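You operate a simulated robot arm through the tools that you are given. There is no shell and no other tool.

The job below is to be done with a simulated robot arm. You get a single attempt, and the scene is never put back.

TASK
Test the cup on the grey meter and give it the plant food that FEED shows.
Fine: test first; as many pumps as the number, none in the other sample cups; in the shaker, tank switch at FOOD; swing the spout aside again. Set down upright: yellow sample cup. Where these are worked on the way, their far stop is far enough and under half their travel is too little: swing spout.
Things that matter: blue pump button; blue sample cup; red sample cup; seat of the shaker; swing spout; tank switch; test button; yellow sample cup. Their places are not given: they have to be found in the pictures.

Only the result counts: the job must be done as asked and must still hold three seconds after the hand-in. Knocking over, shifting, dropping, spilling or breaking anything else fails it.

THE ROBOT
A 7-joint arm with a two-finger parallel gripper, fixed in place. Base frame: the origin is at the foot of the arm, x ahead of it, y to its left, z up; the work surface is at about z = 800. Units: mm, degrees, N and s.
Its first joint turns from -149.0 to 149.0 degrees. Payload 3.43 kg.
The tool frame sits at the grasp point between the pads (the TCP): z along the fingers, y along the line on which they close. The tips reach 30 mm beyond it. Largest opening 94 mm; finger width 28, thickness 10; the body of the gripper, 50 by 96 mm, starts 55 mm behind the TCP.
Orientation is that of the tool frame in the base frame, as a unit quaternion [x, y, z, w]. With the fingers straight down and closing along the base's y, the tool's x points along the base's -x, its y along +y and its z along -z.

THE INTERFACE
- The arm moves only by the tool step_arm. Its argument "rows" is one flat list of numbers, 7 for each row, row after row: the shift along the base's x, y, z in m, then the turn, a rotation vector about the base's x, y, z in degrees, then the finger opening in m, from 0 to 0.094. In form: [dx, dy, dz, ax, ay, az, claw, dx, dy, dz, ax, ay, az, claw, ...]. A call has 1 to 20 rows; each row is the pose to reach, as a shift and turn from the pose commanded when the call began. Rows are played at 5 a second. More than 50 mm and 8.6 degrees between two rows, or a gripper value outside its range, and nothing of the call is played. A pose out of reach is approached as far as the arm can. The call stops where the force on the tool passes 40 N (or 10 N more than at its start, if that is more) or the arm is blocked; 0.2 s more then pass. The fingers move at their own pace (about 45 mm/s each) and stop on an object; they squeeze with about 32 N. The grip force told is the motor's: it shows also when the fingers shut on nothing. Time passes only in rows, and 0.2 s behind the last, so rows that repeat a pose let the fingers close. It gives the time, the measured TCP pose, the force on the tool (base axes), the opening and the grip force at its end, in the units of the frame above (readings bear some noise), with the torque about the TCP (base axes, N m) and any sound that the robot's microphone picked up.
- Cameras (640 x 400 px; columns grow to the right, rows downward): "scene" is fixed at [401.1, -499.1, 1550.8]; the picture's right is [0.94, -0.34, 0.00], its down [-0.18, -0.51, -0.84] and it looks along [0.28, 0.79, -0.54] (base axes); focal length 311 px, centre (320, 200). "wrist" rides on the gripper at [76, 14, -102] in the tool frame; the picture's right is [-0.18, 0.98, 0.00], its down [-0.75, -0.14, -0.64] and it looks along [-0.63, -0.12, 0.77] (tool axes); focal length 243 px, centre (320, 200).
- get_image(camera): a new picture of that camera. No time passes.
- pixel_to_xyz(camera, pixels): for up to 12 pixels [column, row] of the newest picture of that camera ("zoom" is the newest enlarged one), the place [x, y, z] in the base frame of the surface seen there, good to about 3 mm. No time passes.
- inspect(camera, box): a new picture of the part [left, top, right, bottom] of that camera's present view, enlarged. No time passes.
- hand_in(): hands the job in; it is judged then, once.

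Leave the gripper open and the arm clear of the work at the hand-in unless told otherwise.

The tools are called after "Call:" as a command line: name --argument value ..., lists and objects as JSON in quotes. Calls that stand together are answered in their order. step_arm: Moves the arm, as the interface text tells. Its arguments: {"type":"object","properties":{"rows":{"type":"array"}},"required":["rows"]} The other tools are called the same way: get_image (camera) takes a picture; pixel_to_xyz (camera, pixels) gives the place of the surface under pixels of a picture; inspect (camera, box) takes an enlarged picture of a part of a camera's view; hand_in () hands the job in.

At the start:

```text
time: 0.0
eef_pos: [864.5, 478.0, 1086.7]
tcp_rot: [0.0, 1.0, 0.0, 0.0]
ft_force: [0.0, -0.8, 1.0]
torque: [0.0, 0.05, 0.02]
opening: 93.8
grip_force: 0.0
```

scene: 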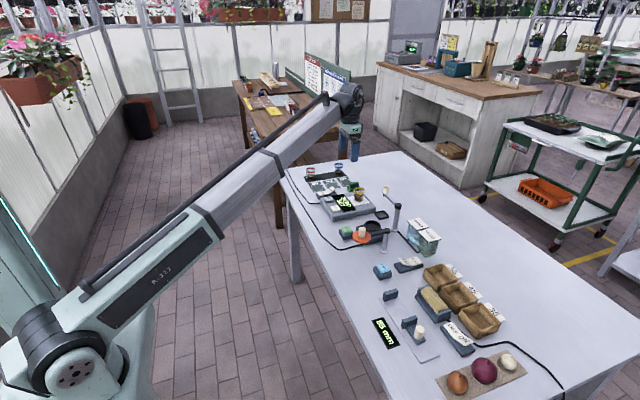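
wrist: 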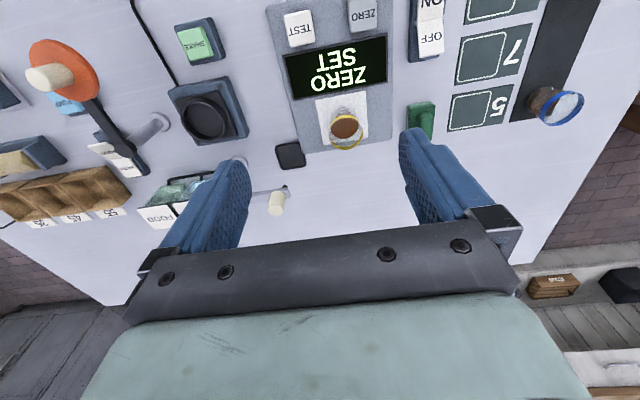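

I see a meter showing "ZERO SET" with a yellow cup on it, TEST/ZERO buttons, an ON/OFF switch, a shaker and pumps. I'll take enlarged pictures of these first.

Call:
inspect --camera "scene" --box '[280, 140, 440, 240]'

Call:
inspect --camera "scene" --box '[340, 210, 540, 335]'

Call:
inspect --camera "wrist" --box '[0, 0, 320, 200]'

Call:
inspect --camera "wrist" --box '[260, 0, 640, 200]'

Call:
inspect --camera "scene" --box '[230, 60, 390, 160]'

```text
4.00 times, centred on (360, 190) of scene
```

zoom: 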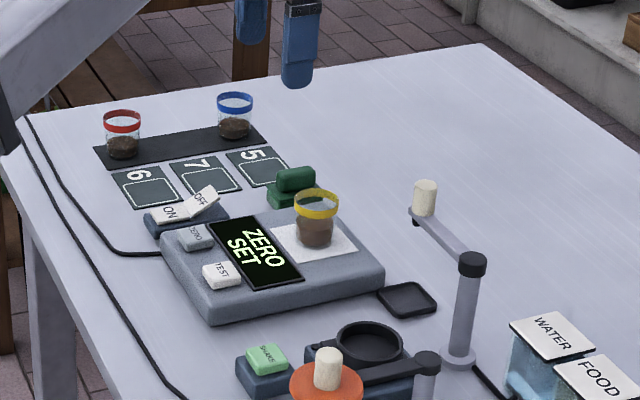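

```text
3.20 times, centred on (440, 272) of scene
```

zoom: 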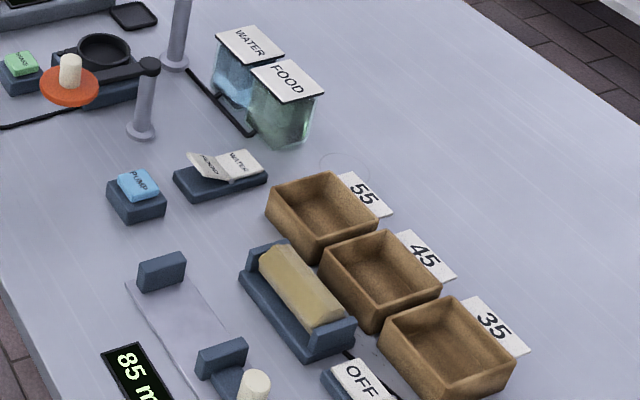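

```text
2.00 times, centred on (160, 100) of wrist
```

zoom: 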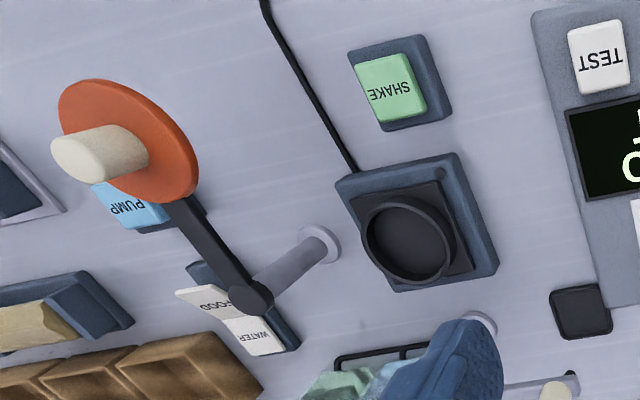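

```text
1.68 times, centred on (450, 100) of wrist
```

zoom: 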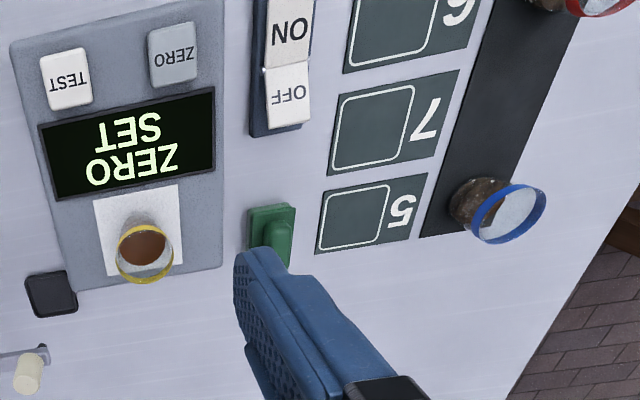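

```text
4.00 times, centred on (310, 110) of scene
```

zoom: 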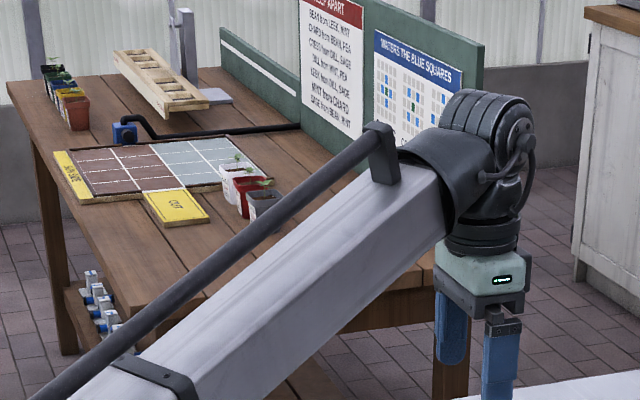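

I'll measure key points in the wrist and scene pictures: cup, meter buttons, shaker seat, spout posts, pump button and tank switch.

Call:
pixel_to_xyz --camera "wrist" --pixels '[[300, 28], [346, 126], [346, 146], [203, 120], [206, 78], [158, 122], [232, 160], [60, 70], [120, 160], [45, 78], [195, 42], [364, 16]]'

Call:
inspect --camera "scene" --box '[370, 210, 450, 290]'

Call:
inspect --camera "wrist" --box '[60, 120, 160, 190]'

```text
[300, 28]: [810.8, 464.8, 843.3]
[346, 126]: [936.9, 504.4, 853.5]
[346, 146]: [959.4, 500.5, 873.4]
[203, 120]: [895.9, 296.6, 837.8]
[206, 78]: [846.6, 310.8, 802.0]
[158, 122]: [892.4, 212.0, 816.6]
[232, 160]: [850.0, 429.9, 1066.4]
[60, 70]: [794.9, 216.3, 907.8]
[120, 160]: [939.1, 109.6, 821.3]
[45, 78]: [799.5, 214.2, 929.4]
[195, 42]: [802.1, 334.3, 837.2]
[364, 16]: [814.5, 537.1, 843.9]
```

```text
5.00 times, centred on (410, 250) of scene
```

zoom: 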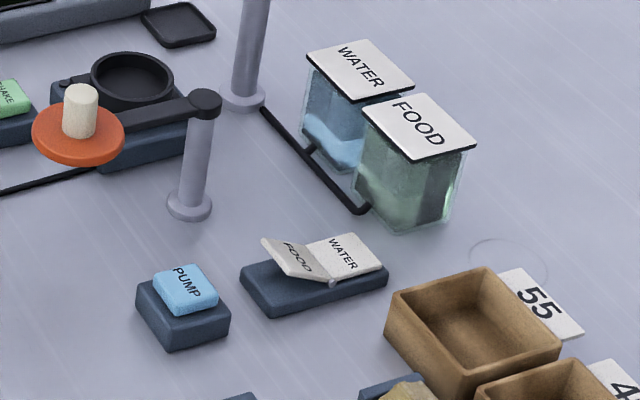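

```text
5.71 times, centred on (110, 155) of wrist
```

zoom: 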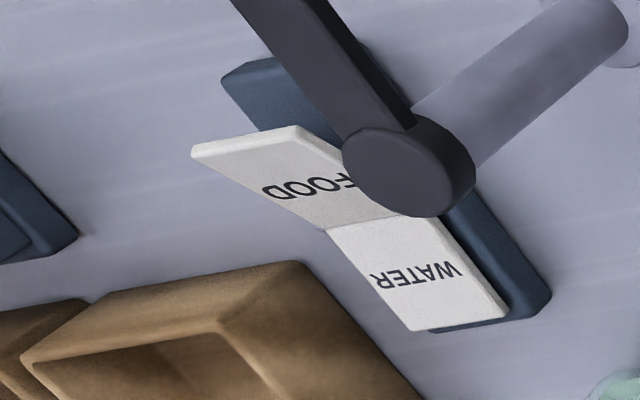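

The tank switch stands at WATER: the FOOD half is raised. Next I'll measure the posts, spout, lid, pump and switch in the scene picture.

Call:
pixel_to_xyz --camera "scene" --pixels '[[398, 205], [386, 187], [386, 192], [384, 194], [390, 198], [395, 229], [410, 231], [407, 252], [361, 231], [362, 237], [372, 222], [373, 231]]'

Call:
pixel_to_xyz --camera "scene" --pixels '[[383, 267], [382, 273], [405, 261], [414, 261], [422, 260], [413, 268], [335, 208], [328, 199], [347, 229], [359, 191], [359, 200], [372, 228]]'

Call:
inspect --camera "scene" --box '[340, 175, 430, 255]'

```text
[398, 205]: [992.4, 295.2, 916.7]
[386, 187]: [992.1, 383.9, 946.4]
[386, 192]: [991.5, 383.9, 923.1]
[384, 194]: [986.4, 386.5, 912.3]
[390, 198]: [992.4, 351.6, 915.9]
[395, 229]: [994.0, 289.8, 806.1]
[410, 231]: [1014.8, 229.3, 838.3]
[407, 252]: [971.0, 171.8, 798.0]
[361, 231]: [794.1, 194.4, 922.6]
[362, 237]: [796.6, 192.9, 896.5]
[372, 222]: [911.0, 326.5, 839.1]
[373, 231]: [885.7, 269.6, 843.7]
```

```text
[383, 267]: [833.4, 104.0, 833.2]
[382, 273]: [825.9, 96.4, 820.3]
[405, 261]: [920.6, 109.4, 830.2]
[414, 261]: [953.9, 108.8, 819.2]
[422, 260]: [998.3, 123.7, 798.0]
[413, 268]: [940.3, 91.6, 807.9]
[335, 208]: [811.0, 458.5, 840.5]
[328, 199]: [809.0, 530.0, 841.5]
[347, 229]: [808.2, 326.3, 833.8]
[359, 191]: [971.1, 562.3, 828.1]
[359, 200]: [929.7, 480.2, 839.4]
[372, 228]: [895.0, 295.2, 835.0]
```

```text
5.00 times, centred on (385, 215) of scene
```

zoom: 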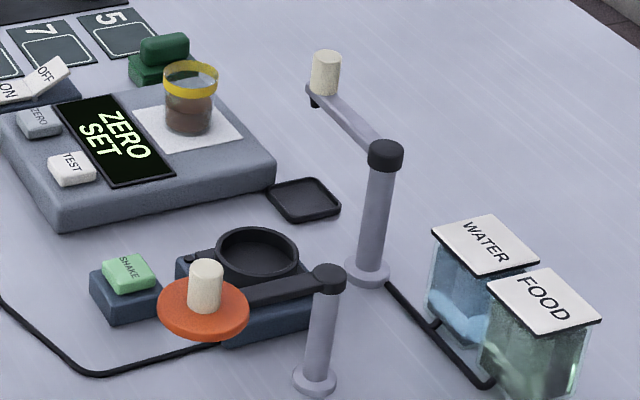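

I'll measure the cup rim and body, the seat rim, and the spout tip in this enlarged picture.

Call:
pixel_to_xyz --camera "zoom" --pixels '[[190, 93], [166, 80], [215, 80], [188, 64], [190, 112], [190, 130], [170, 115], [208, 115], [140, 115], [240, 140], [184, 92], [202, 152]]'

Call:
pixel_to_xyz --camera "zoom" --pixels '[[220, 250], [294, 250], [258, 232], [258, 278], [258, 255], [190, 258], [326, 52], [326, 75], [315, 103], [385, 147], [328, 272], [300, 290]]'

Call:
get_image --camera "wrist"

```text
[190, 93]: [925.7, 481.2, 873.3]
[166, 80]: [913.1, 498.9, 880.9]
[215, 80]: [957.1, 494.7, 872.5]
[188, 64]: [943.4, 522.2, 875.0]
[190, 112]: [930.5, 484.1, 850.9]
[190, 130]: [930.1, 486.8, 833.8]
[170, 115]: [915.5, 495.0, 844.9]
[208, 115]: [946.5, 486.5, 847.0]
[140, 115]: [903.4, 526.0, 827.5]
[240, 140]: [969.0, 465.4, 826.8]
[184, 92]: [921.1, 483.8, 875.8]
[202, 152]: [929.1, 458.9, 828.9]
```

```text
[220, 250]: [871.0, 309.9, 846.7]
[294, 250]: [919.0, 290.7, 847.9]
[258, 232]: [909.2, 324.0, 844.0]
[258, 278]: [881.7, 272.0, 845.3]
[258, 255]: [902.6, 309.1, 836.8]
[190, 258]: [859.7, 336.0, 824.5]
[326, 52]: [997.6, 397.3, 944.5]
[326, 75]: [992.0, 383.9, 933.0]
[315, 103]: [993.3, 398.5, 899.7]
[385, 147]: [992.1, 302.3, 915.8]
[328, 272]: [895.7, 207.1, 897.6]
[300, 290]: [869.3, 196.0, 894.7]
```

```text
taken
```

wrist: 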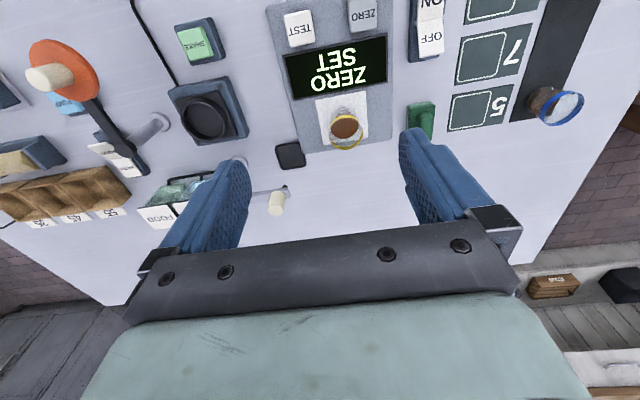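

The yellow cup sits at about (936, 502): rim near z 880, meter top near 828. TEST is at (811, 462, 843), the shaker seat at (896, 297) with its rim at 846, the spout post at (993, 293), and the spout knob at (994, 390). First I'll close the fingers and come down above TEST.

Call:
step_arm --rows '[-0.01, -0.003, -0.03, 0, 0, 0, 0, -0.02, -0.006, -0.06, 0, 0, 0, 0, -0.03, -0.009, -0.09, 0, 0, 0, 0, -0.04, -0.012, -0.12, 0, 0, 0, 0, -0.05, -0.015, -0.15, 0, 0, 0, 0, -0.0535, -0.016, -0.187, 0, 0, 0, 0, -0.0535, -0.016, -0.195, 0, 0, 0, 0, -0.0535, -0.016, -0.2, 0, 0, 0, 0]'

Call:
inspect --camera "scene" --box '[280, 140, 440, 240]'

Call:
get_image --camera "wrist"

```text
time: 1.8
eef_pos: [811.6, 462.7, 884.8]
tcp_rot: [0.0, 1.0, 0.0, 0.0]
ft_force: [-0.1, 0.0, 0.0]
torque: [-0.01, -0.02, 0.02]
opening: 0.0
grip_force: 32.2
```

```text
4.00 times, centred on (360, 190) of scene
```

zoom: 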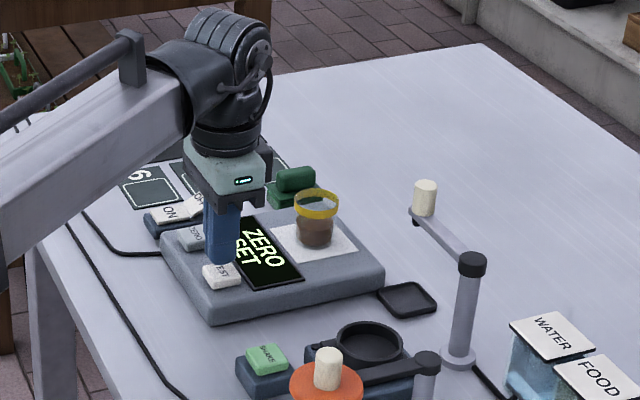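

```text
taken
```

wrist: 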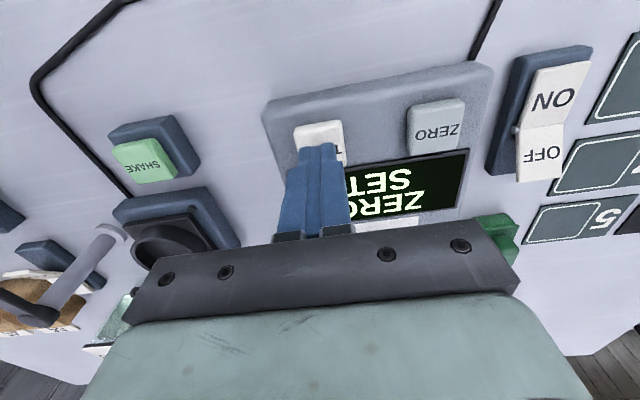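

The closed fingers are over TEST. I'll press straight down in small steps, then lift.

Call:
step_arm --rows '[0, 0, -0.006, 0, 0, 0, 0, 0, 0, -0.011, 0, 0, 0, 0, 0, 0, -0.014, 0, 0, 0, 0, 0, 0, -0.016, 0, 0, 0, 0]'

Call:
get_image --camera "wrist"

```text
time: 2.8
eef_pos: [812.1, 462.6, 871.7]
tcp_rot: [0.0, 1.0, 0.0, 0.001]
ft_force: [0.7, -0.3, 2.0]
torque: [0.02, 0.03, 0.01]
opening: 0.0
grip_force: 32.3
```

```text
taken
```

wrist: 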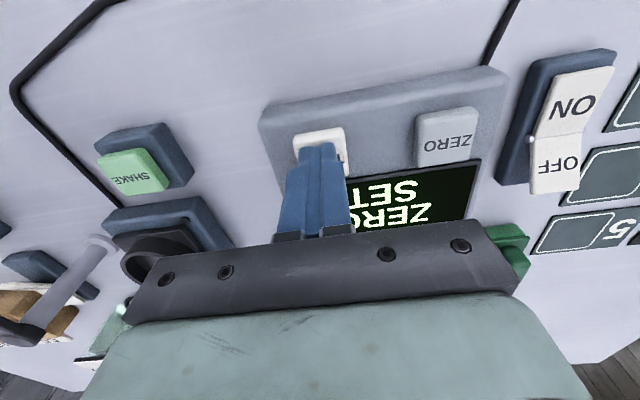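

Light contact (2 N) and the screen has not changed. I'll press a few mm more.

Call:
step_arm --rows '[0, 0, -0.002, 0, 0, 0, 0, 0, 0, -0.004, 0, 0, 0, 0, 0, 0, -0.005, 0, 0, 0, 0]'

Call:
get_image --camera "wrist"

```text
time: 3.6
eef_pos: [811.3, 461.4, 866.0]
tcp_rot: [0.0, 1.0, 0.0, -0.001]
ft_force: [1.2, 1.2, 3.9]
torque: [0.0, -0.04, 0.01]
opening: 0.2
grip_force: 31.8
heard: click
```

```text
taken
```

wrist: 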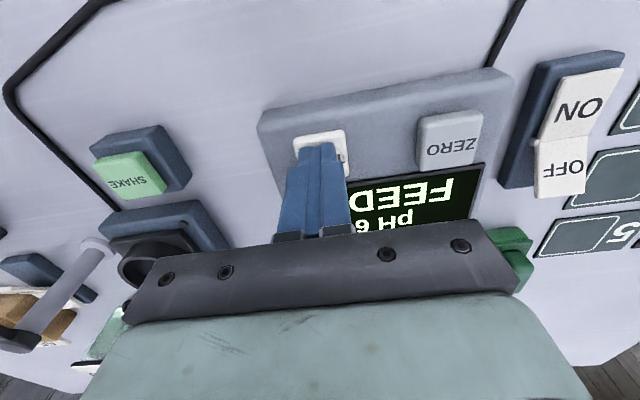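

A click, and the screen now shows pH 6 / FEED. I'll lift off and read the number.

Call:
step_arm --rows '[0, 0, 0.015, 0, 0, 0, 0, 0, 0, 0.05, 0, 0, 0, 0, -0.03, -0.02, 0.09, 0, 0, 0, 0, -0.06, -0.04, 0.13, 0, 0, 0, 0, -0.06, -0.04, 0.15, 0, 0, 0, 0]'

Call:
inspect --camera "scene" --box '[320, 160, 400, 220]'

Call:
get_image --camera "wrist"

```text
refused: row 3 steps farther than a row can; nothing moved
```

```text
6.67 times, centred on (360, 190) of scene
```

zoom: 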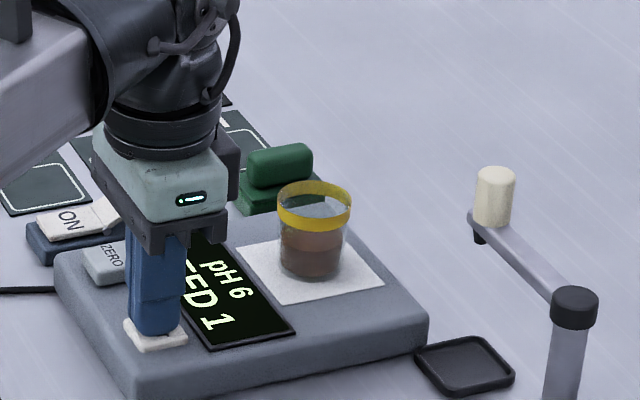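

```text
taken
```

wrist: 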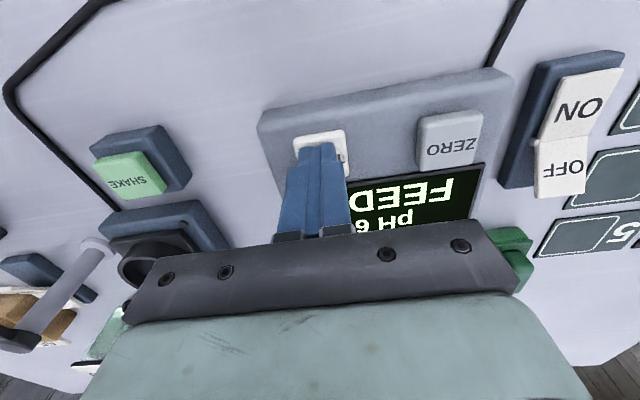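

The row was too long, so nothing moved. The screen seems to read "FEED 1". I'll lift in shorter rows and check it.

Call:
step_arm --rows '[0, 0, 0.015, 0, 0, 0, 0, 0, 0, 0.05, 0, 0, 0, 0, -0.015, -0.01, 0.085, 0, 0, 0, 0, -0.03, -0.02, 0.12, 0, 0, 0, 0, -0.045, -0.03, 0.15, 0, 0, 0, 0, -0.06, -0.04, 0.17, 0, 0, 0, 0]'

Call:
inspect --camera "scene" --box '[320, 160, 400, 220]'

Call:
get_image --camera "wrist"

```text
time: 5.0
eef_pos: [751.7, 421.0, 1036.1]
tcp_rot: [0.0, 1.0, 0.0, 0.0]
ft_force: [0.3, -0.4, 0.2]
torque: [-0.01, 0.01, -0.02]
opening: 0.1
grip_force: 31.8
```

```text
6.67 times, centred on (360, 190) of scene
```

zoom: 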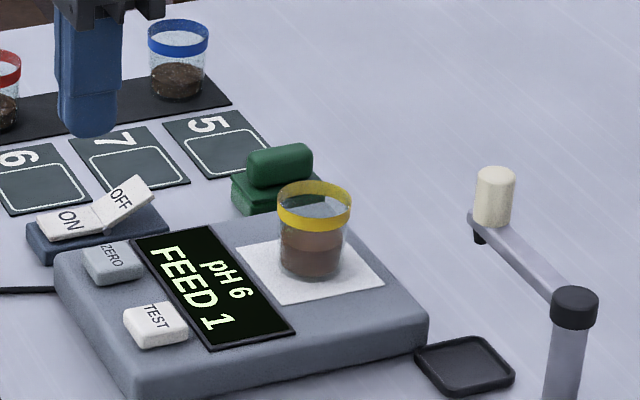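

```text
taken
```

wrist: 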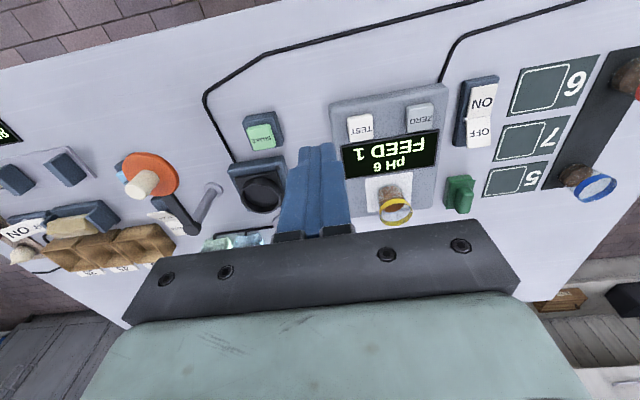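

It reads pH 6, FEED 1, so one pump is due. Now I'll measure the cup more exactly.

Call:
pixel_to_xyz --camera "zoom" --pixels '[[314, 222], [280, 208], [350, 208], [314, 182], [296, 260], [325, 262], [311, 275], [281, 262], [343, 262], [314, 232], [311, 283], [314, 204]]'

Call:
pixel_to_xyz --camera "wrist" --pixels '[[396, 199], [396, 221], [379, 210], [411, 210], [392, 196], [388, 188], [365, 176], [410, 176], [460, 180], [262, 195], [240, 195], [284, 192]]'

```text
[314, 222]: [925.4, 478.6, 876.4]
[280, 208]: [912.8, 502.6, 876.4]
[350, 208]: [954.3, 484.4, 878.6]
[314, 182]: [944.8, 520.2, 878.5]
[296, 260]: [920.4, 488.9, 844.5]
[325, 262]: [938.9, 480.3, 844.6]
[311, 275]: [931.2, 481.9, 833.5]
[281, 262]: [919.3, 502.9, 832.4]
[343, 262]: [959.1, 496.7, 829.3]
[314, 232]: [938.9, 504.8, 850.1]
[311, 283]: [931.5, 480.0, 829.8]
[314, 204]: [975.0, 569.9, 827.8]
```

```text
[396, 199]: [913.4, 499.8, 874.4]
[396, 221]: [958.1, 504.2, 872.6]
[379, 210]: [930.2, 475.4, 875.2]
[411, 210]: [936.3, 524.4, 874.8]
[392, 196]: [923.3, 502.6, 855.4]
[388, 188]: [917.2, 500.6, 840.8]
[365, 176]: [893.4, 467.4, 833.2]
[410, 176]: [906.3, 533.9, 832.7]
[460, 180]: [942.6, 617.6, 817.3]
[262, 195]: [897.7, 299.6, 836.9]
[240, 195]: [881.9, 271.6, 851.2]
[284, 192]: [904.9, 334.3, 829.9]
```

The cup centre is about (935, 500), with a ring roughly 47 mm wide at z 866–880. I'll set the tank switch first, so I'm measuring the raised FOOD half and the pump button.

Call:
inspect --camera "scene" --box '[370, 235, 450, 285]'

Call:
pixel_to_xyz --camera "scene" --pixels '[[400, 259], [402, 260], [405, 262], [408, 263], [411, 265], [415, 259], [419, 263], [396, 266], [412, 270], [383, 265], [386, 268], [379, 269]]'

```text
8.00 times, centred on (410, 260) of scene
```

zoom: 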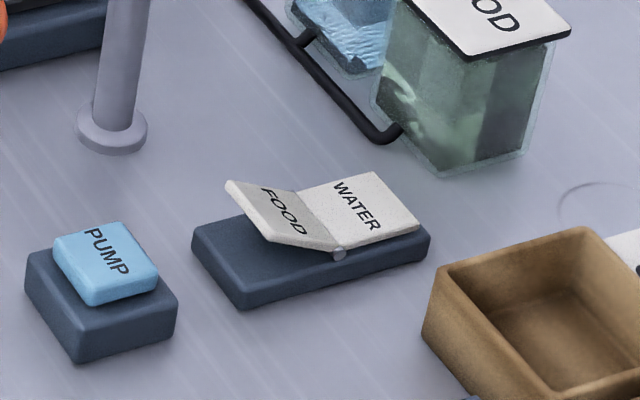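

```text
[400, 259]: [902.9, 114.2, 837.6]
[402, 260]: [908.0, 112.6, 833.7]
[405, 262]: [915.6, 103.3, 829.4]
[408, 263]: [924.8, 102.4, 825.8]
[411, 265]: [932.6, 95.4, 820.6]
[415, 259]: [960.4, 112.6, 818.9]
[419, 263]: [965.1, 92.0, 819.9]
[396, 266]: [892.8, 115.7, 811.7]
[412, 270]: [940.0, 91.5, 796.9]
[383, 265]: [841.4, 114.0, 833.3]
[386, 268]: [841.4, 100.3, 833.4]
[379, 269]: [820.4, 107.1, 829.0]
```

FOOD's raised edge is near x 902, z 838, the hinge is near x 935, and the middle is at y 105. I'll travel high to above (912, 105), fingers closed, and come down to z 900.

Call:
step_arm --rows '[0.018, -0.035, 0, 0, 0, 0, 0, 0.036, -0.07, 0, 0, 0, 0, 0, 0.054, -0.105, 0, 0, 0, 0, 0, 0.072, -0.14, 0, 0, 0, 0, 0, 0.09, -0.175, 0, 0, 0, 0, 0, 0.108, -0.21, 0, 0, 0, 0, 0, 0.126, -0.245, 0, 0, 0, 0, 0, 0.144, -0.28, 0, 0, 0, 0, 0, 0.161, -0.317, 0, 0, 0, 0, 0, 0.161, -0.317, -0.04, 0, 0, 0, 0, 0.161, -0.317, -0.08, 0, 0, 0, 0, 0.161, -0.317, -0.12, 0, 0, 0, 0, 0.161, -0.317, -0.14, 0, 0, 0, 0]'

Call:
get_image --camera "wrist"

Call:
inspect --camera "scene" --box '[340, 200, 460, 280]'

```text
time: 7.8
eef_pos: [912.7, 103.0, 893.7]
tcp_rot: [0.0, 1.0, 0.0, 0.0]
ft_force: [-0.3, -0.4, -0.5]
torque: [0.02, 0.0, 0.02]
opening: 0.0
grip_force: 32.1
```

```text
taken
```

wrist: 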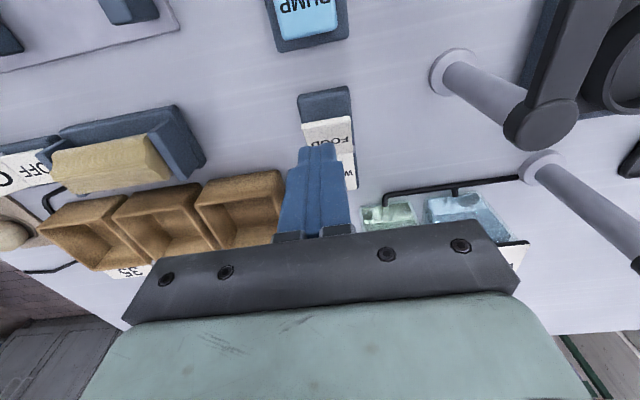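

```text
5.00 times, centred on (400, 240) of scene
```

zoom: 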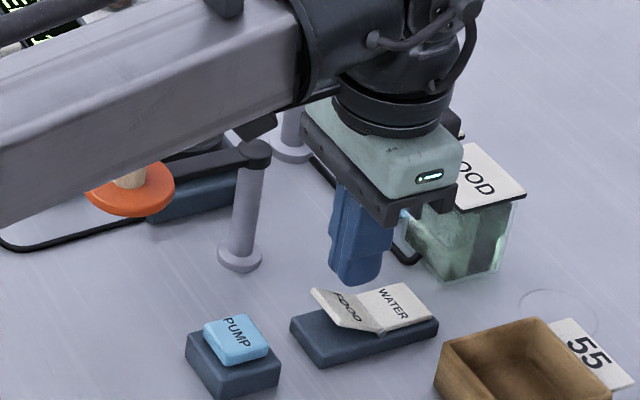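

The finger is over FOOD. I'll press down in small steps.

Call:
step_arm --rows '[0, 0.003, -0.015, 0, 0, 0, 0, 0, 0.003, -0.025, 0, 0, 0, 0, 0, 0.003, -0.03, 0, 0, 0, 0, 0, 0.003, -0.035, 0, 0, 0, 0, 0, 0.003, -0.04, 0, 0, 0, 0, 0, 0.003, -0.044, 0, 0, 0, 0]'

Call:
get_image --camera "wrist"

Call:
inspect --camera "scene" --box '[370, 235, 450, 285]'

```text
time: 9.2
eef_pos: [910.6, 106.8, 853.0]
tcp_rot: [0.0, 1.0, 0.001, 0.0]
ft_force: [-0.1, -0.3, 0.3]
torque: [0.03, -0.02, 0.01]
opening: 0.0
grip_force: 31.6
```

```text
taken
```

wrist: 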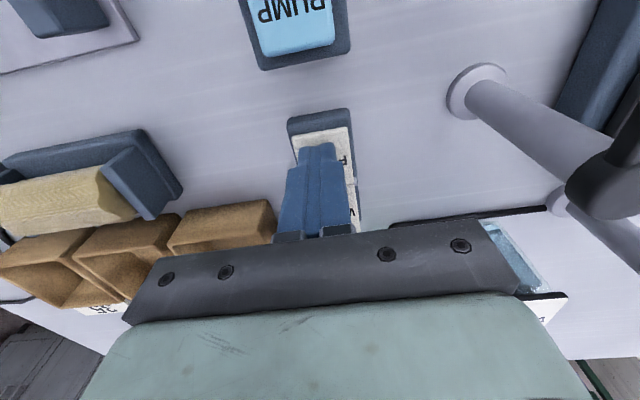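

```text
8.00 times, centred on (410, 260) of scene
```

zoom: 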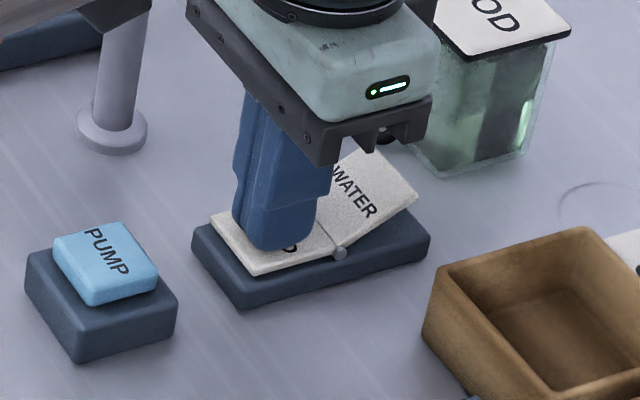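

FOOD is down and WATER is up. I'll lift, open the fingers, travel high to above the yellow cup, and tilt the tool 30° outward for reach.

Call:
step_arm --rows '[0, 0, 0.04, 0, 0, 0, 0, 0, 0, 0.08, 0, 0, 0, 0, 0, 0, 0.12, 0, 0, 0, 0.04, 0, 0, 0.16, 0, 0, 0, 0.08, 0, 0, 0.19, 0, 0, 0, 0.094, 0.0025, 0.0435, 0.19, 0, -3.33, 0, 0.094, 0.005, 0.087, 0.19, 0, -6.67, 0, 0.094, 0.0075, 0.1305, 0.19, 0, -10, 0, 0.094, 0.01, 0.174, 0.19, 0, -13.3, 0, 0.094, 0.0125, 0.2175, 0.19, 0, -16.7, 0, 0.094, 0.015, 0.261, 0.19, 0, -20, 0, 0.094, 0.0175, 0.3045, 0.19, 0, -23.3, 0, 0.094, 0.02, 0.348, 0.19, 0, -26.7, 0, 0.094, 0.023, 0.392, 0.19, 0, -30, 0, 0.094, 0.023, 0.392, 0.16, 0, -30, 0, 0.094, 0.023, 0.392, 0.14, 0, -30, 0, 0.094]'

Call:
get_image --camera "wrist"

Call:
get_image --camera "scene"

```text
time: 12.6
eef_pos: [938.2, 499.6, 992.4]
tcp_rot: [0.0, 0.966, 0.001, 0.259]
ft_force: [0.1, 0.4, -0.3]
torque: [-0.01, 0.02, 0.02]
opening: 94.1
grip_force: 0.1
```

```text
taken
```

wrist: 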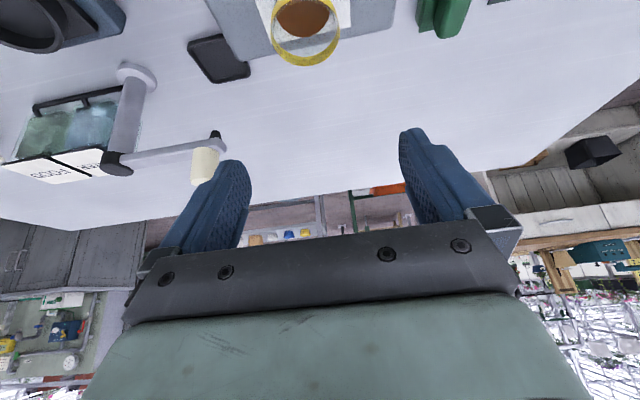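

```text
taken
```

scene: 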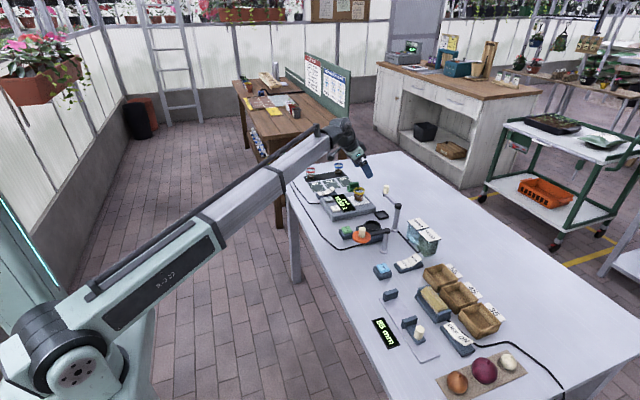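

The tilted pose is reached. I'll measure the cup from this view.

Call:
pixel_to_xyz --camera "wrist" --pixels '[[271, 30], [338, 30], [303, 62], [300, 8], [305, 66], [272, 22], [340, 22], [203, 150], [205, 178], [212, 135], [118, 160], [135, 72]]'

Call:
inspect --camera "wrist" --box '[220, 0, 400, 110]'

```text
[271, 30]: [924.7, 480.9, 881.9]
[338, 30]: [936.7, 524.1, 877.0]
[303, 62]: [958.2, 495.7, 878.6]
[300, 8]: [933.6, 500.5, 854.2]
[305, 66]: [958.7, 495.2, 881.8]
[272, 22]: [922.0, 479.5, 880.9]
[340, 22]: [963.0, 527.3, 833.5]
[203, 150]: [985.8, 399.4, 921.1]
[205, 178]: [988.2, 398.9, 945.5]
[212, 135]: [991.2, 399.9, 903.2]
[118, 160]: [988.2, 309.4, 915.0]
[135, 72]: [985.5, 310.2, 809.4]
```

```text
3.56 times, centred on (310, 55) of wrist
```

zoom: 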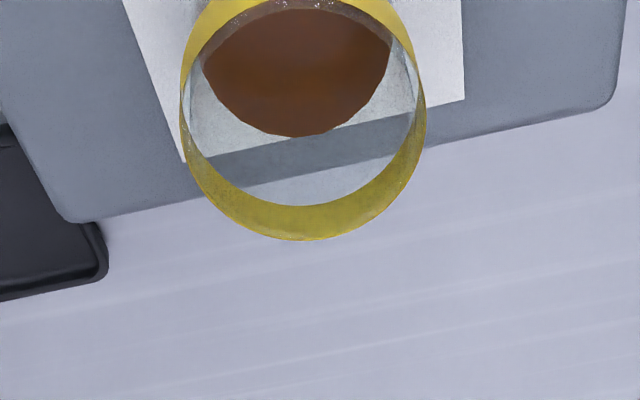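

The cup centre is confirmed at about (935, 501). I'll lower the open fingers straight down around the ring to z 876.

Call:
step_arm --rows '[0, 0.001, -0.03, 0, 0, 0, 0.094, 0, 0.001, -0.06, 0, 0, 0, 0.094, 0, 0.001, -0.085, 0, 0, 0, 0.094, 0, 0.001, -0.105, 0, 0, 0, 0.094, 0, 0.001, -0.117, 0, 0, 0, 0.094, 0, 0.001, -0.117, 0, 0, 0, 0.094]'

Call:
get_image --camera "wrist"

Call:
inspect --camera "scene" --box '[320, 160, 400, 220]'

```text
time: 14.0
eef_pos: [936.3, 499.1, 874.5]
tcp_rot: [0.0, 0.966, 0.0, 0.258]
ft_force: [-0.8, 0.3, 0.8]
torque: [-0.04, -0.01, -0.03]
opening: 94.1
grip_force: 0.1
```

```text
taken
```

wrist: 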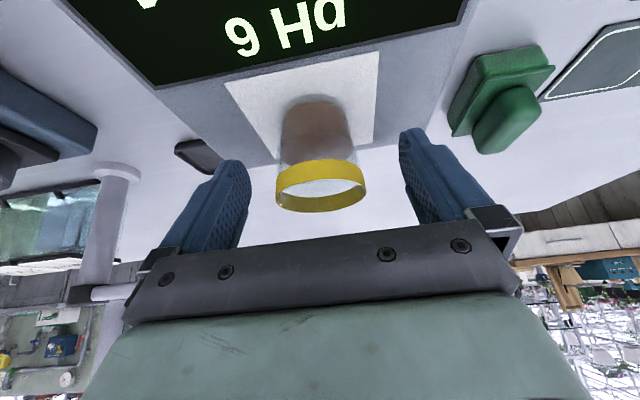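

```text
6.67 times, centred on (360, 190) of scene
```

zoom: 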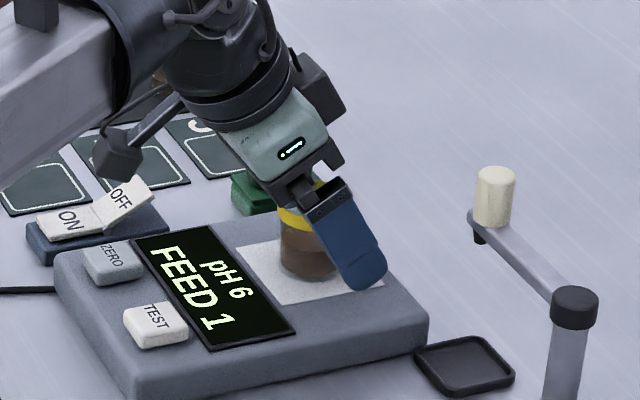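

The ring is centred between the pads (around pixel 321, 185, matching the TCP). I'll close on the cup.

Call:
step_arm --rows '[0, 0, 0, 0, 0, 0, 0.07, 0, 0, 0, 0, 0, 0, 0.055, 0, 0, 0, 0, 0, 0, 0.045, 0, 0, 0, 0, 0, 0, 0.03, 0, 0, 0, 0, 0, 0, 0.03, 0, 0, 0, 0, 0, 0, 0.03]'

Call:
get_image --camera "wrist"

```text
time: 15.4
eef_pos: [936.1, 498.8, 873.7]
tcp_rot: [0.0, 0.966, 0.0, 0.259]
ft_force: [0.0, -0.3, 0.5]
torque: [-0.02, -0.02, -0.01]
opening: 44.7
grip_force: 32.0
```

```text
taken
```

wrist: 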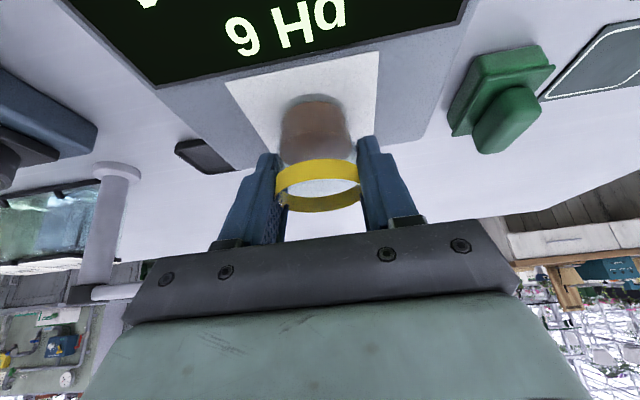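

Gripped at 44.7 mm. I'll lift straight up 100 mm, then carry the cup level to above the shaker seat.

Call:
step_arm --rows '[0, 0, 0.006, 0, 0, 0, 0.03, 0, 0, 0.025, 0, 0, 0, 0.03, 0, 0, 0.05, 0, 0, 0, 0.03, 0, 0, 0.075, 0, 0, 0, 0.03, 0, 0, 0.1, 0, 0, 0, 0.03, -0.004, -0.02, 0.1, 0, 0, 0, 0.03, -0.008, -0.04, 0.1, 0, 0, 0, 0.03, -0.012, -0.062, 0.1, 0, 0, 0, 0.03, -0.016, -0.085, 0.1, 0, 0, 0, 0.03, -0.02, -0.108, 0.1, 0, 0, 0, 0.03, -0.025, -0.131, 0.1, 0, 0, 0, 0.03, -0.03, -0.155, 0.1, 0, 0, 0, 0.03, -0.035, -0.179, 0.1, 0, 0, 0, 0.03, -0.039, -0.195, 0.1, 0, 0, 0, 0.03, -0.039, -0.202, 0.1, 0, 0, 0, 0.03, -0.039, -0.202, 0.1, 0, 0, 0, 0.03]'

Call:
get_image --camera "wrist"

Call:
inspect --camera "scene" --box '[330, 180, 426, 240]'

```text
time: 18.8
eef_pos: [895.8, 297.3, 973.4]
tcp_rot: [0.0, 0.966, 0.0, 0.259]
ft_force: [0.2, -0.2, -0.2]
torque: [0.01, 0.01, -0.05]
opening: 45.2
grip_force: 31.8
```

```text
taken
```

wrist: 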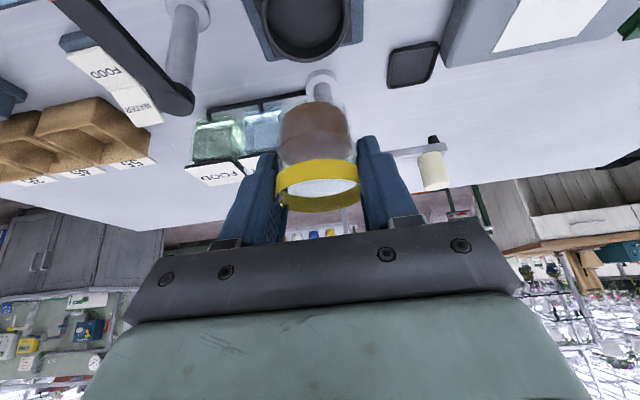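

```text
6.67 times, centred on (378, 210) of scene
```

zoom: 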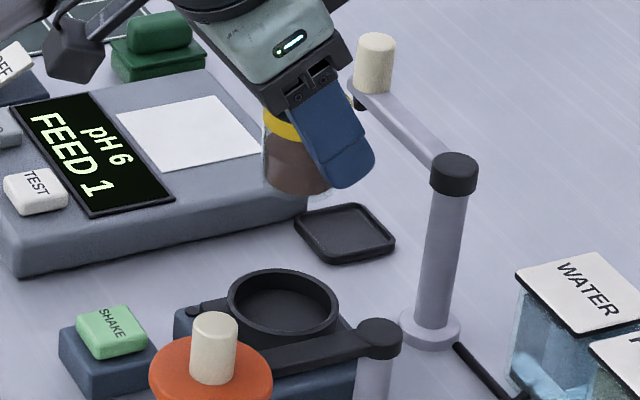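

The cup is held level above the seat. I'll measure the seat rim from both views to fix its centre, and check the cup's offset.

Call:
pixel_to_xyz --camera "wrist" --pixels '[[268, 22], [343, 22], [306, 58], [305, 30], [290, 50], [335, 44], [262, 12], [350, 12], [316, 140], [316, 208], [277, 185], [361, 180]]'

Call:
pixel_to_xyz --camera "zoom" --pixels '[[232, 292], [334, 300], [284, 272], [283, 342], [284, 330], [284, 300], [240, 320], [320, 332], [310, 275], [255, 275], [296, 160], [270, 180]]'

```text
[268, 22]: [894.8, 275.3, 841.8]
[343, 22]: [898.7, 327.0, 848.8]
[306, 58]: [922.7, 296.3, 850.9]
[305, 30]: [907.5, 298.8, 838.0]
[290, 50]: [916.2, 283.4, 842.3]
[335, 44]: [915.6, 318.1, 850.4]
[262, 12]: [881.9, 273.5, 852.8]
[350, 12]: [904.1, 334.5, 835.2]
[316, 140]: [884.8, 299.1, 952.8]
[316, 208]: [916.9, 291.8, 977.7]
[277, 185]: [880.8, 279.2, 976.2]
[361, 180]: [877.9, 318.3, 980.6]
```

```text
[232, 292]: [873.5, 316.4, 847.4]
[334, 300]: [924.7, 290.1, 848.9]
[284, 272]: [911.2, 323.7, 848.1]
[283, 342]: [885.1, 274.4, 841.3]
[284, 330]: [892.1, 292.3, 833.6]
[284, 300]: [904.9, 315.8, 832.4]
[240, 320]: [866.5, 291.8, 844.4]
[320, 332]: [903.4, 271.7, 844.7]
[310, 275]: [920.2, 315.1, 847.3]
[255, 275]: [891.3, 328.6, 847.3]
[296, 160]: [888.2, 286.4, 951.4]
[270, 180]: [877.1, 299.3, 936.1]
```

The seat centre fits at (896, 300), floor about 836, rim about 848. I'll shift by 1.5–2 mm and lower until the cup bottom is just below the rim.

Call:
step_arm --rows '[0.001, 0.002, -0.015, 0, 0, 0, 0.03, 0.001, 0.002, -0.035, 0, 0, 0, 0.03, 0.001, 0.002, -0.055, 0, 0, 0, 0.03, 0.001, 0.002, -0.07, 0, 0, 0, 0.03, 0.001, 0.002, -0.077, 0, 0, 0, 0.03, 0.001, 0.002, -0.077, 0, 0, 0, 0.03]'

Call:
get_image --camera "wrist"

Call:
inspect --camera "scene" --box '[340, 190, 412, 235]'

```text
time: 20.2
eef_pos: [896.9, 300.1, 898.0]
tcp_rot: [0.0, 0.966, 0.0, 0.259]
ft_force: [-0.3, -0.3, -0.5]
torque: [-0.02, 0.03, 0.01]
opening: 44.6
grip_force: 32.3
```

```text
taken
```

wrist: 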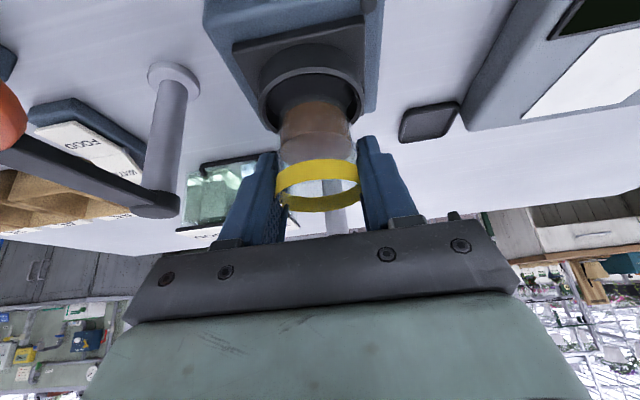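

```text
8.89 times, centred on (376, 212) of scene
```

zoom: 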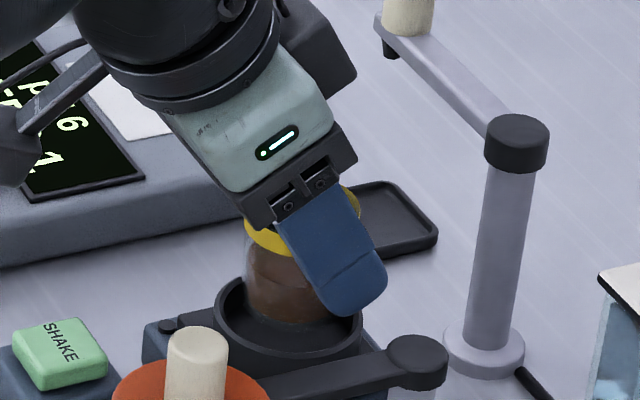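

The cup bottom is just over the seat and well centred. I'll lower slowly until it touches.

Call:
step_arm --rows '[0, -0.001, -0.004, 0, 0, 0, 0.03, 0, -0.001, -0.007, 0, 0, 0, 0.03, 0, -0.001, -0.01, 0, 0, 0, 0.03, 0, -0.001, -0.012, 0, 0, 0, 0.03, 0, -0.001, -0.014, 0, 0, 0, 0.03]'

Call:
inspect --camera "scene" --box '[340, 190, 412, 235]'

Call:
get_image --camera "wrist"

```text
time: 21.4
eef_pos: [897.8, 299.9, 883.8]
tcp_rot: [-0.001, 0.966, 0.0, 0.258]
ft_force: [-0.3, 0.5, -1.5]
torque: [0.05, 0.0, 0.02]
opening: 44.7
grip_force: 31.8
```

```text
8.89 times, centred on (376, 212) of scene
```

zoom: 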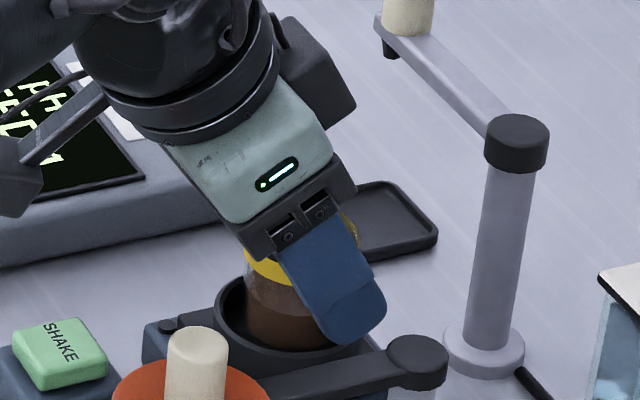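

```text
taken
```

wrist: 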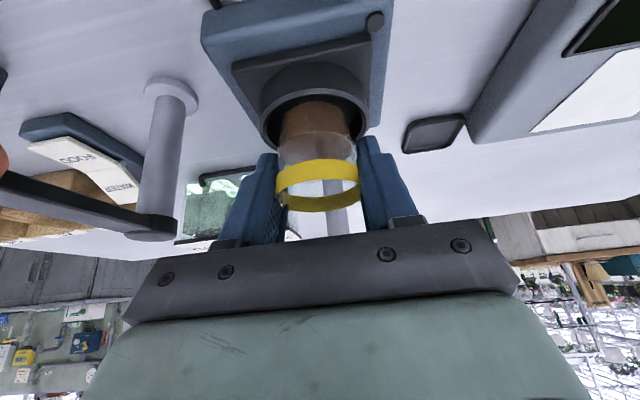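

No contact force yet. I'll go down a millimetre or so at a time.

Call:
step_arm --rows '[0, 0, -0.001, 0, 0, 0, 0.03, 0, 0, -0.002, 0, 0, 0, 0.03, 0, 0, -0.003, 0, 0, 0, 0.03]'

```text
time: 22.2
eef_pos: [897.5, 299.1, 881.1]
tcp_rot: [0.001, 0.965, -0.001, 0.26]
ft_force: [-3.2, 0.9, 14.9]
torque: [-0.07, 0.1, -0.11]
opening: 44.6
grip_force: 32.2
```

Contact (15 N up) with the TCP at 881, which puts the cup bottom near 835, on the seat floor. I'll take a close look before letting go.

Call:
inspect --camera "scene" --box '[350, 200, 398, 230]'

Call:
inspect --camera "wrist" --box '[230, 50, 410, 220]'

```text
13.33 times, centred on (374, 215) of scene
```

zoom: 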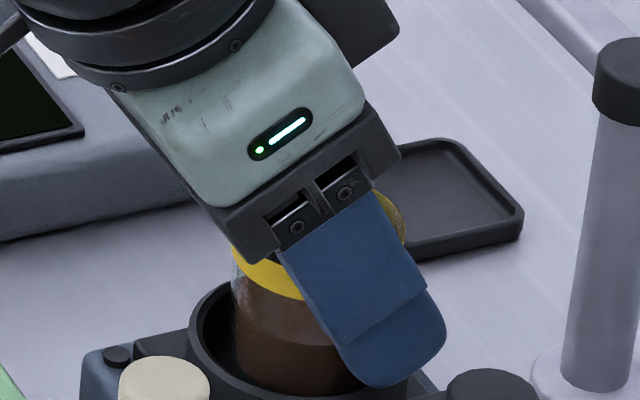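

```text
2.35 times, centred on (320, 135) of wrist
```

zoom: 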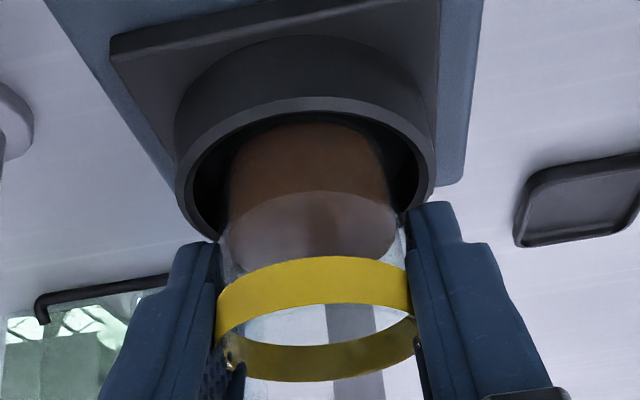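

I'll ease up 1 mm to take the load off and open slowly.

Call:
step_arm --rows '[0, 0, 0.0015, 0, 0, 0, 0.03, 0, 0, 0.0015, 0, 0, 0, 0.044, 0, 0, 0.0015, 0, 0, 0, 0.048, 0, 0, 0.0015, 0, 0, 0, 0.052, 0, 0, 0.0015, 0, 0, 0, 0.058, 0, 0, 0.0015, 0, 0, 0, 0.065]'

Call:
inspect --camera "wrist" --box '[230, 50, 410, 220]'

Call:
inspect --camera "scene" --box '[350, 200, 398, 230]'

```text
time: 23.6
eef_pos: [896.7, 298.5, 882.5]
tcp_rot: [0.0, 0.966, 0.0, 0.259]
ft_force: [-1.3, -1.7, 3.8]
torque: [0.09, 0.02, 0.05]
opening: 63.9
grip_force: 0.0
```

```text
2.35 times, centred on (320, 135) of wrist
```

zoom: 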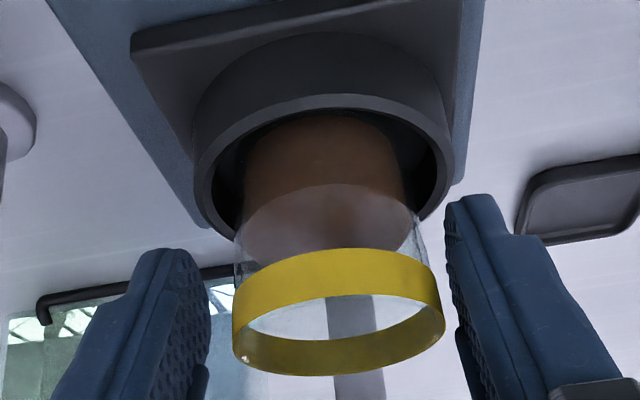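

```text
13.33 times, centred on (374, 215) of scene
```

zoom: 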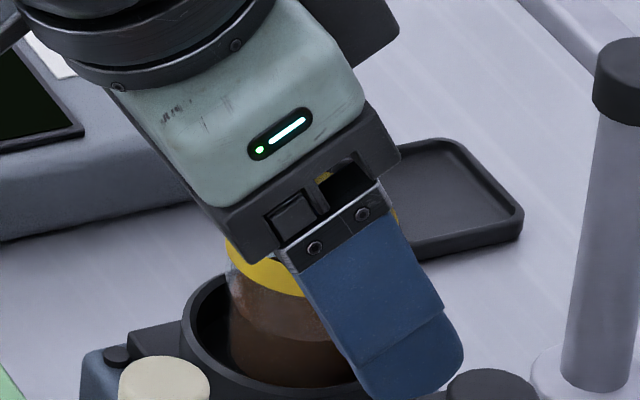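

The cup stands in the seat, released. I'll open wider while rising straight up off it.

Call:
step_arm --rows '[0, 0, 0.004, 0, 0, 0, 0.075, 0, 0, 0.01, 0, 0, 0, 0.085, 0, 0, 0.03, 0, 0, 0, 0.085, 0, 0, 0.06, 0, 0, 0, 0.085, 0, 0, 0.09, 0, 0, 0, 0.085, -0.02, 0, 0.13, 0, 0, 0, 0.085, -0.04, 0, 0.15, 0, 0, 0, 0.085]'

Call:
get_image --camera "wrist"

Call:
inspect --camera "scene" --box '[340, 180, 420, 240]'

```text
time: 25.2
eef_pos: [857.7, 298.5, 1031.4]
tcp_rot: [0.0, 0.966, 0.0, 0.259]
ft_force: [1.0, -0.1, -0.7]
torque: [-0.02, 0.03, 0.01]
opening: 85.2
grip_force: 0.0
```

```text
taken
```

wrist: 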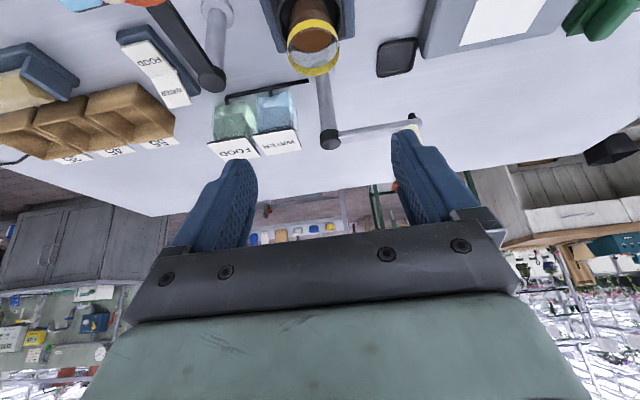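

```text
6.67 times, centred on (380, 210) of scene
```

zoom: 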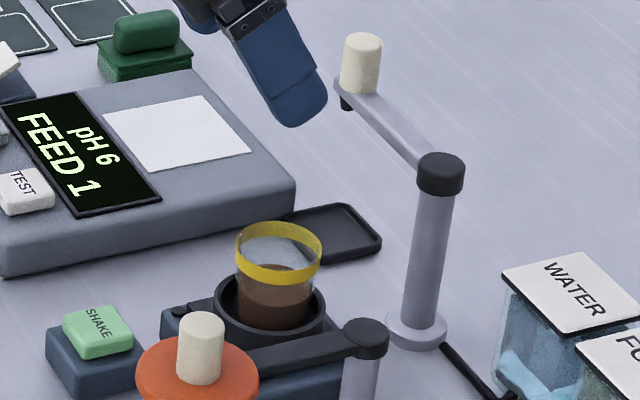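

The cup stands upright in the seat. I'll measure its position and the spout's arm, nozzle and knob.

Call:
pixel_to_xyz --camera "zoom" --pixels '[[278, 277], [236, 250], [321, 250], [278, 225], [362, 36], [362, 75], [347, 105], [380, 60], [343, 60], [440, 158], [440, 190], [400, 125]]'

Call:
inspect --camera "scene" --box '[370, 175, 418, 210]'

```text
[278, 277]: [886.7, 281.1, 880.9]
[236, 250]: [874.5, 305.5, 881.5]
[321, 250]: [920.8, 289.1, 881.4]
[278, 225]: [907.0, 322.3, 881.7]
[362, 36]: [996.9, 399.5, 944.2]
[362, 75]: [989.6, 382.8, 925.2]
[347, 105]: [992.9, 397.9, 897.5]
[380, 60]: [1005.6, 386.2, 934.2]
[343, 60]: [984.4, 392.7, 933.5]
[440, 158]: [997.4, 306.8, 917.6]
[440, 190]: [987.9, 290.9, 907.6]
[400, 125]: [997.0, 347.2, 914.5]
```

```text
11.43 times, centred on (394, 192) of scene
```

zoom: 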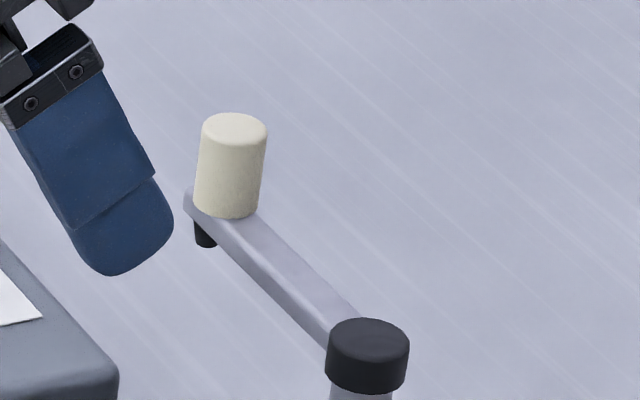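

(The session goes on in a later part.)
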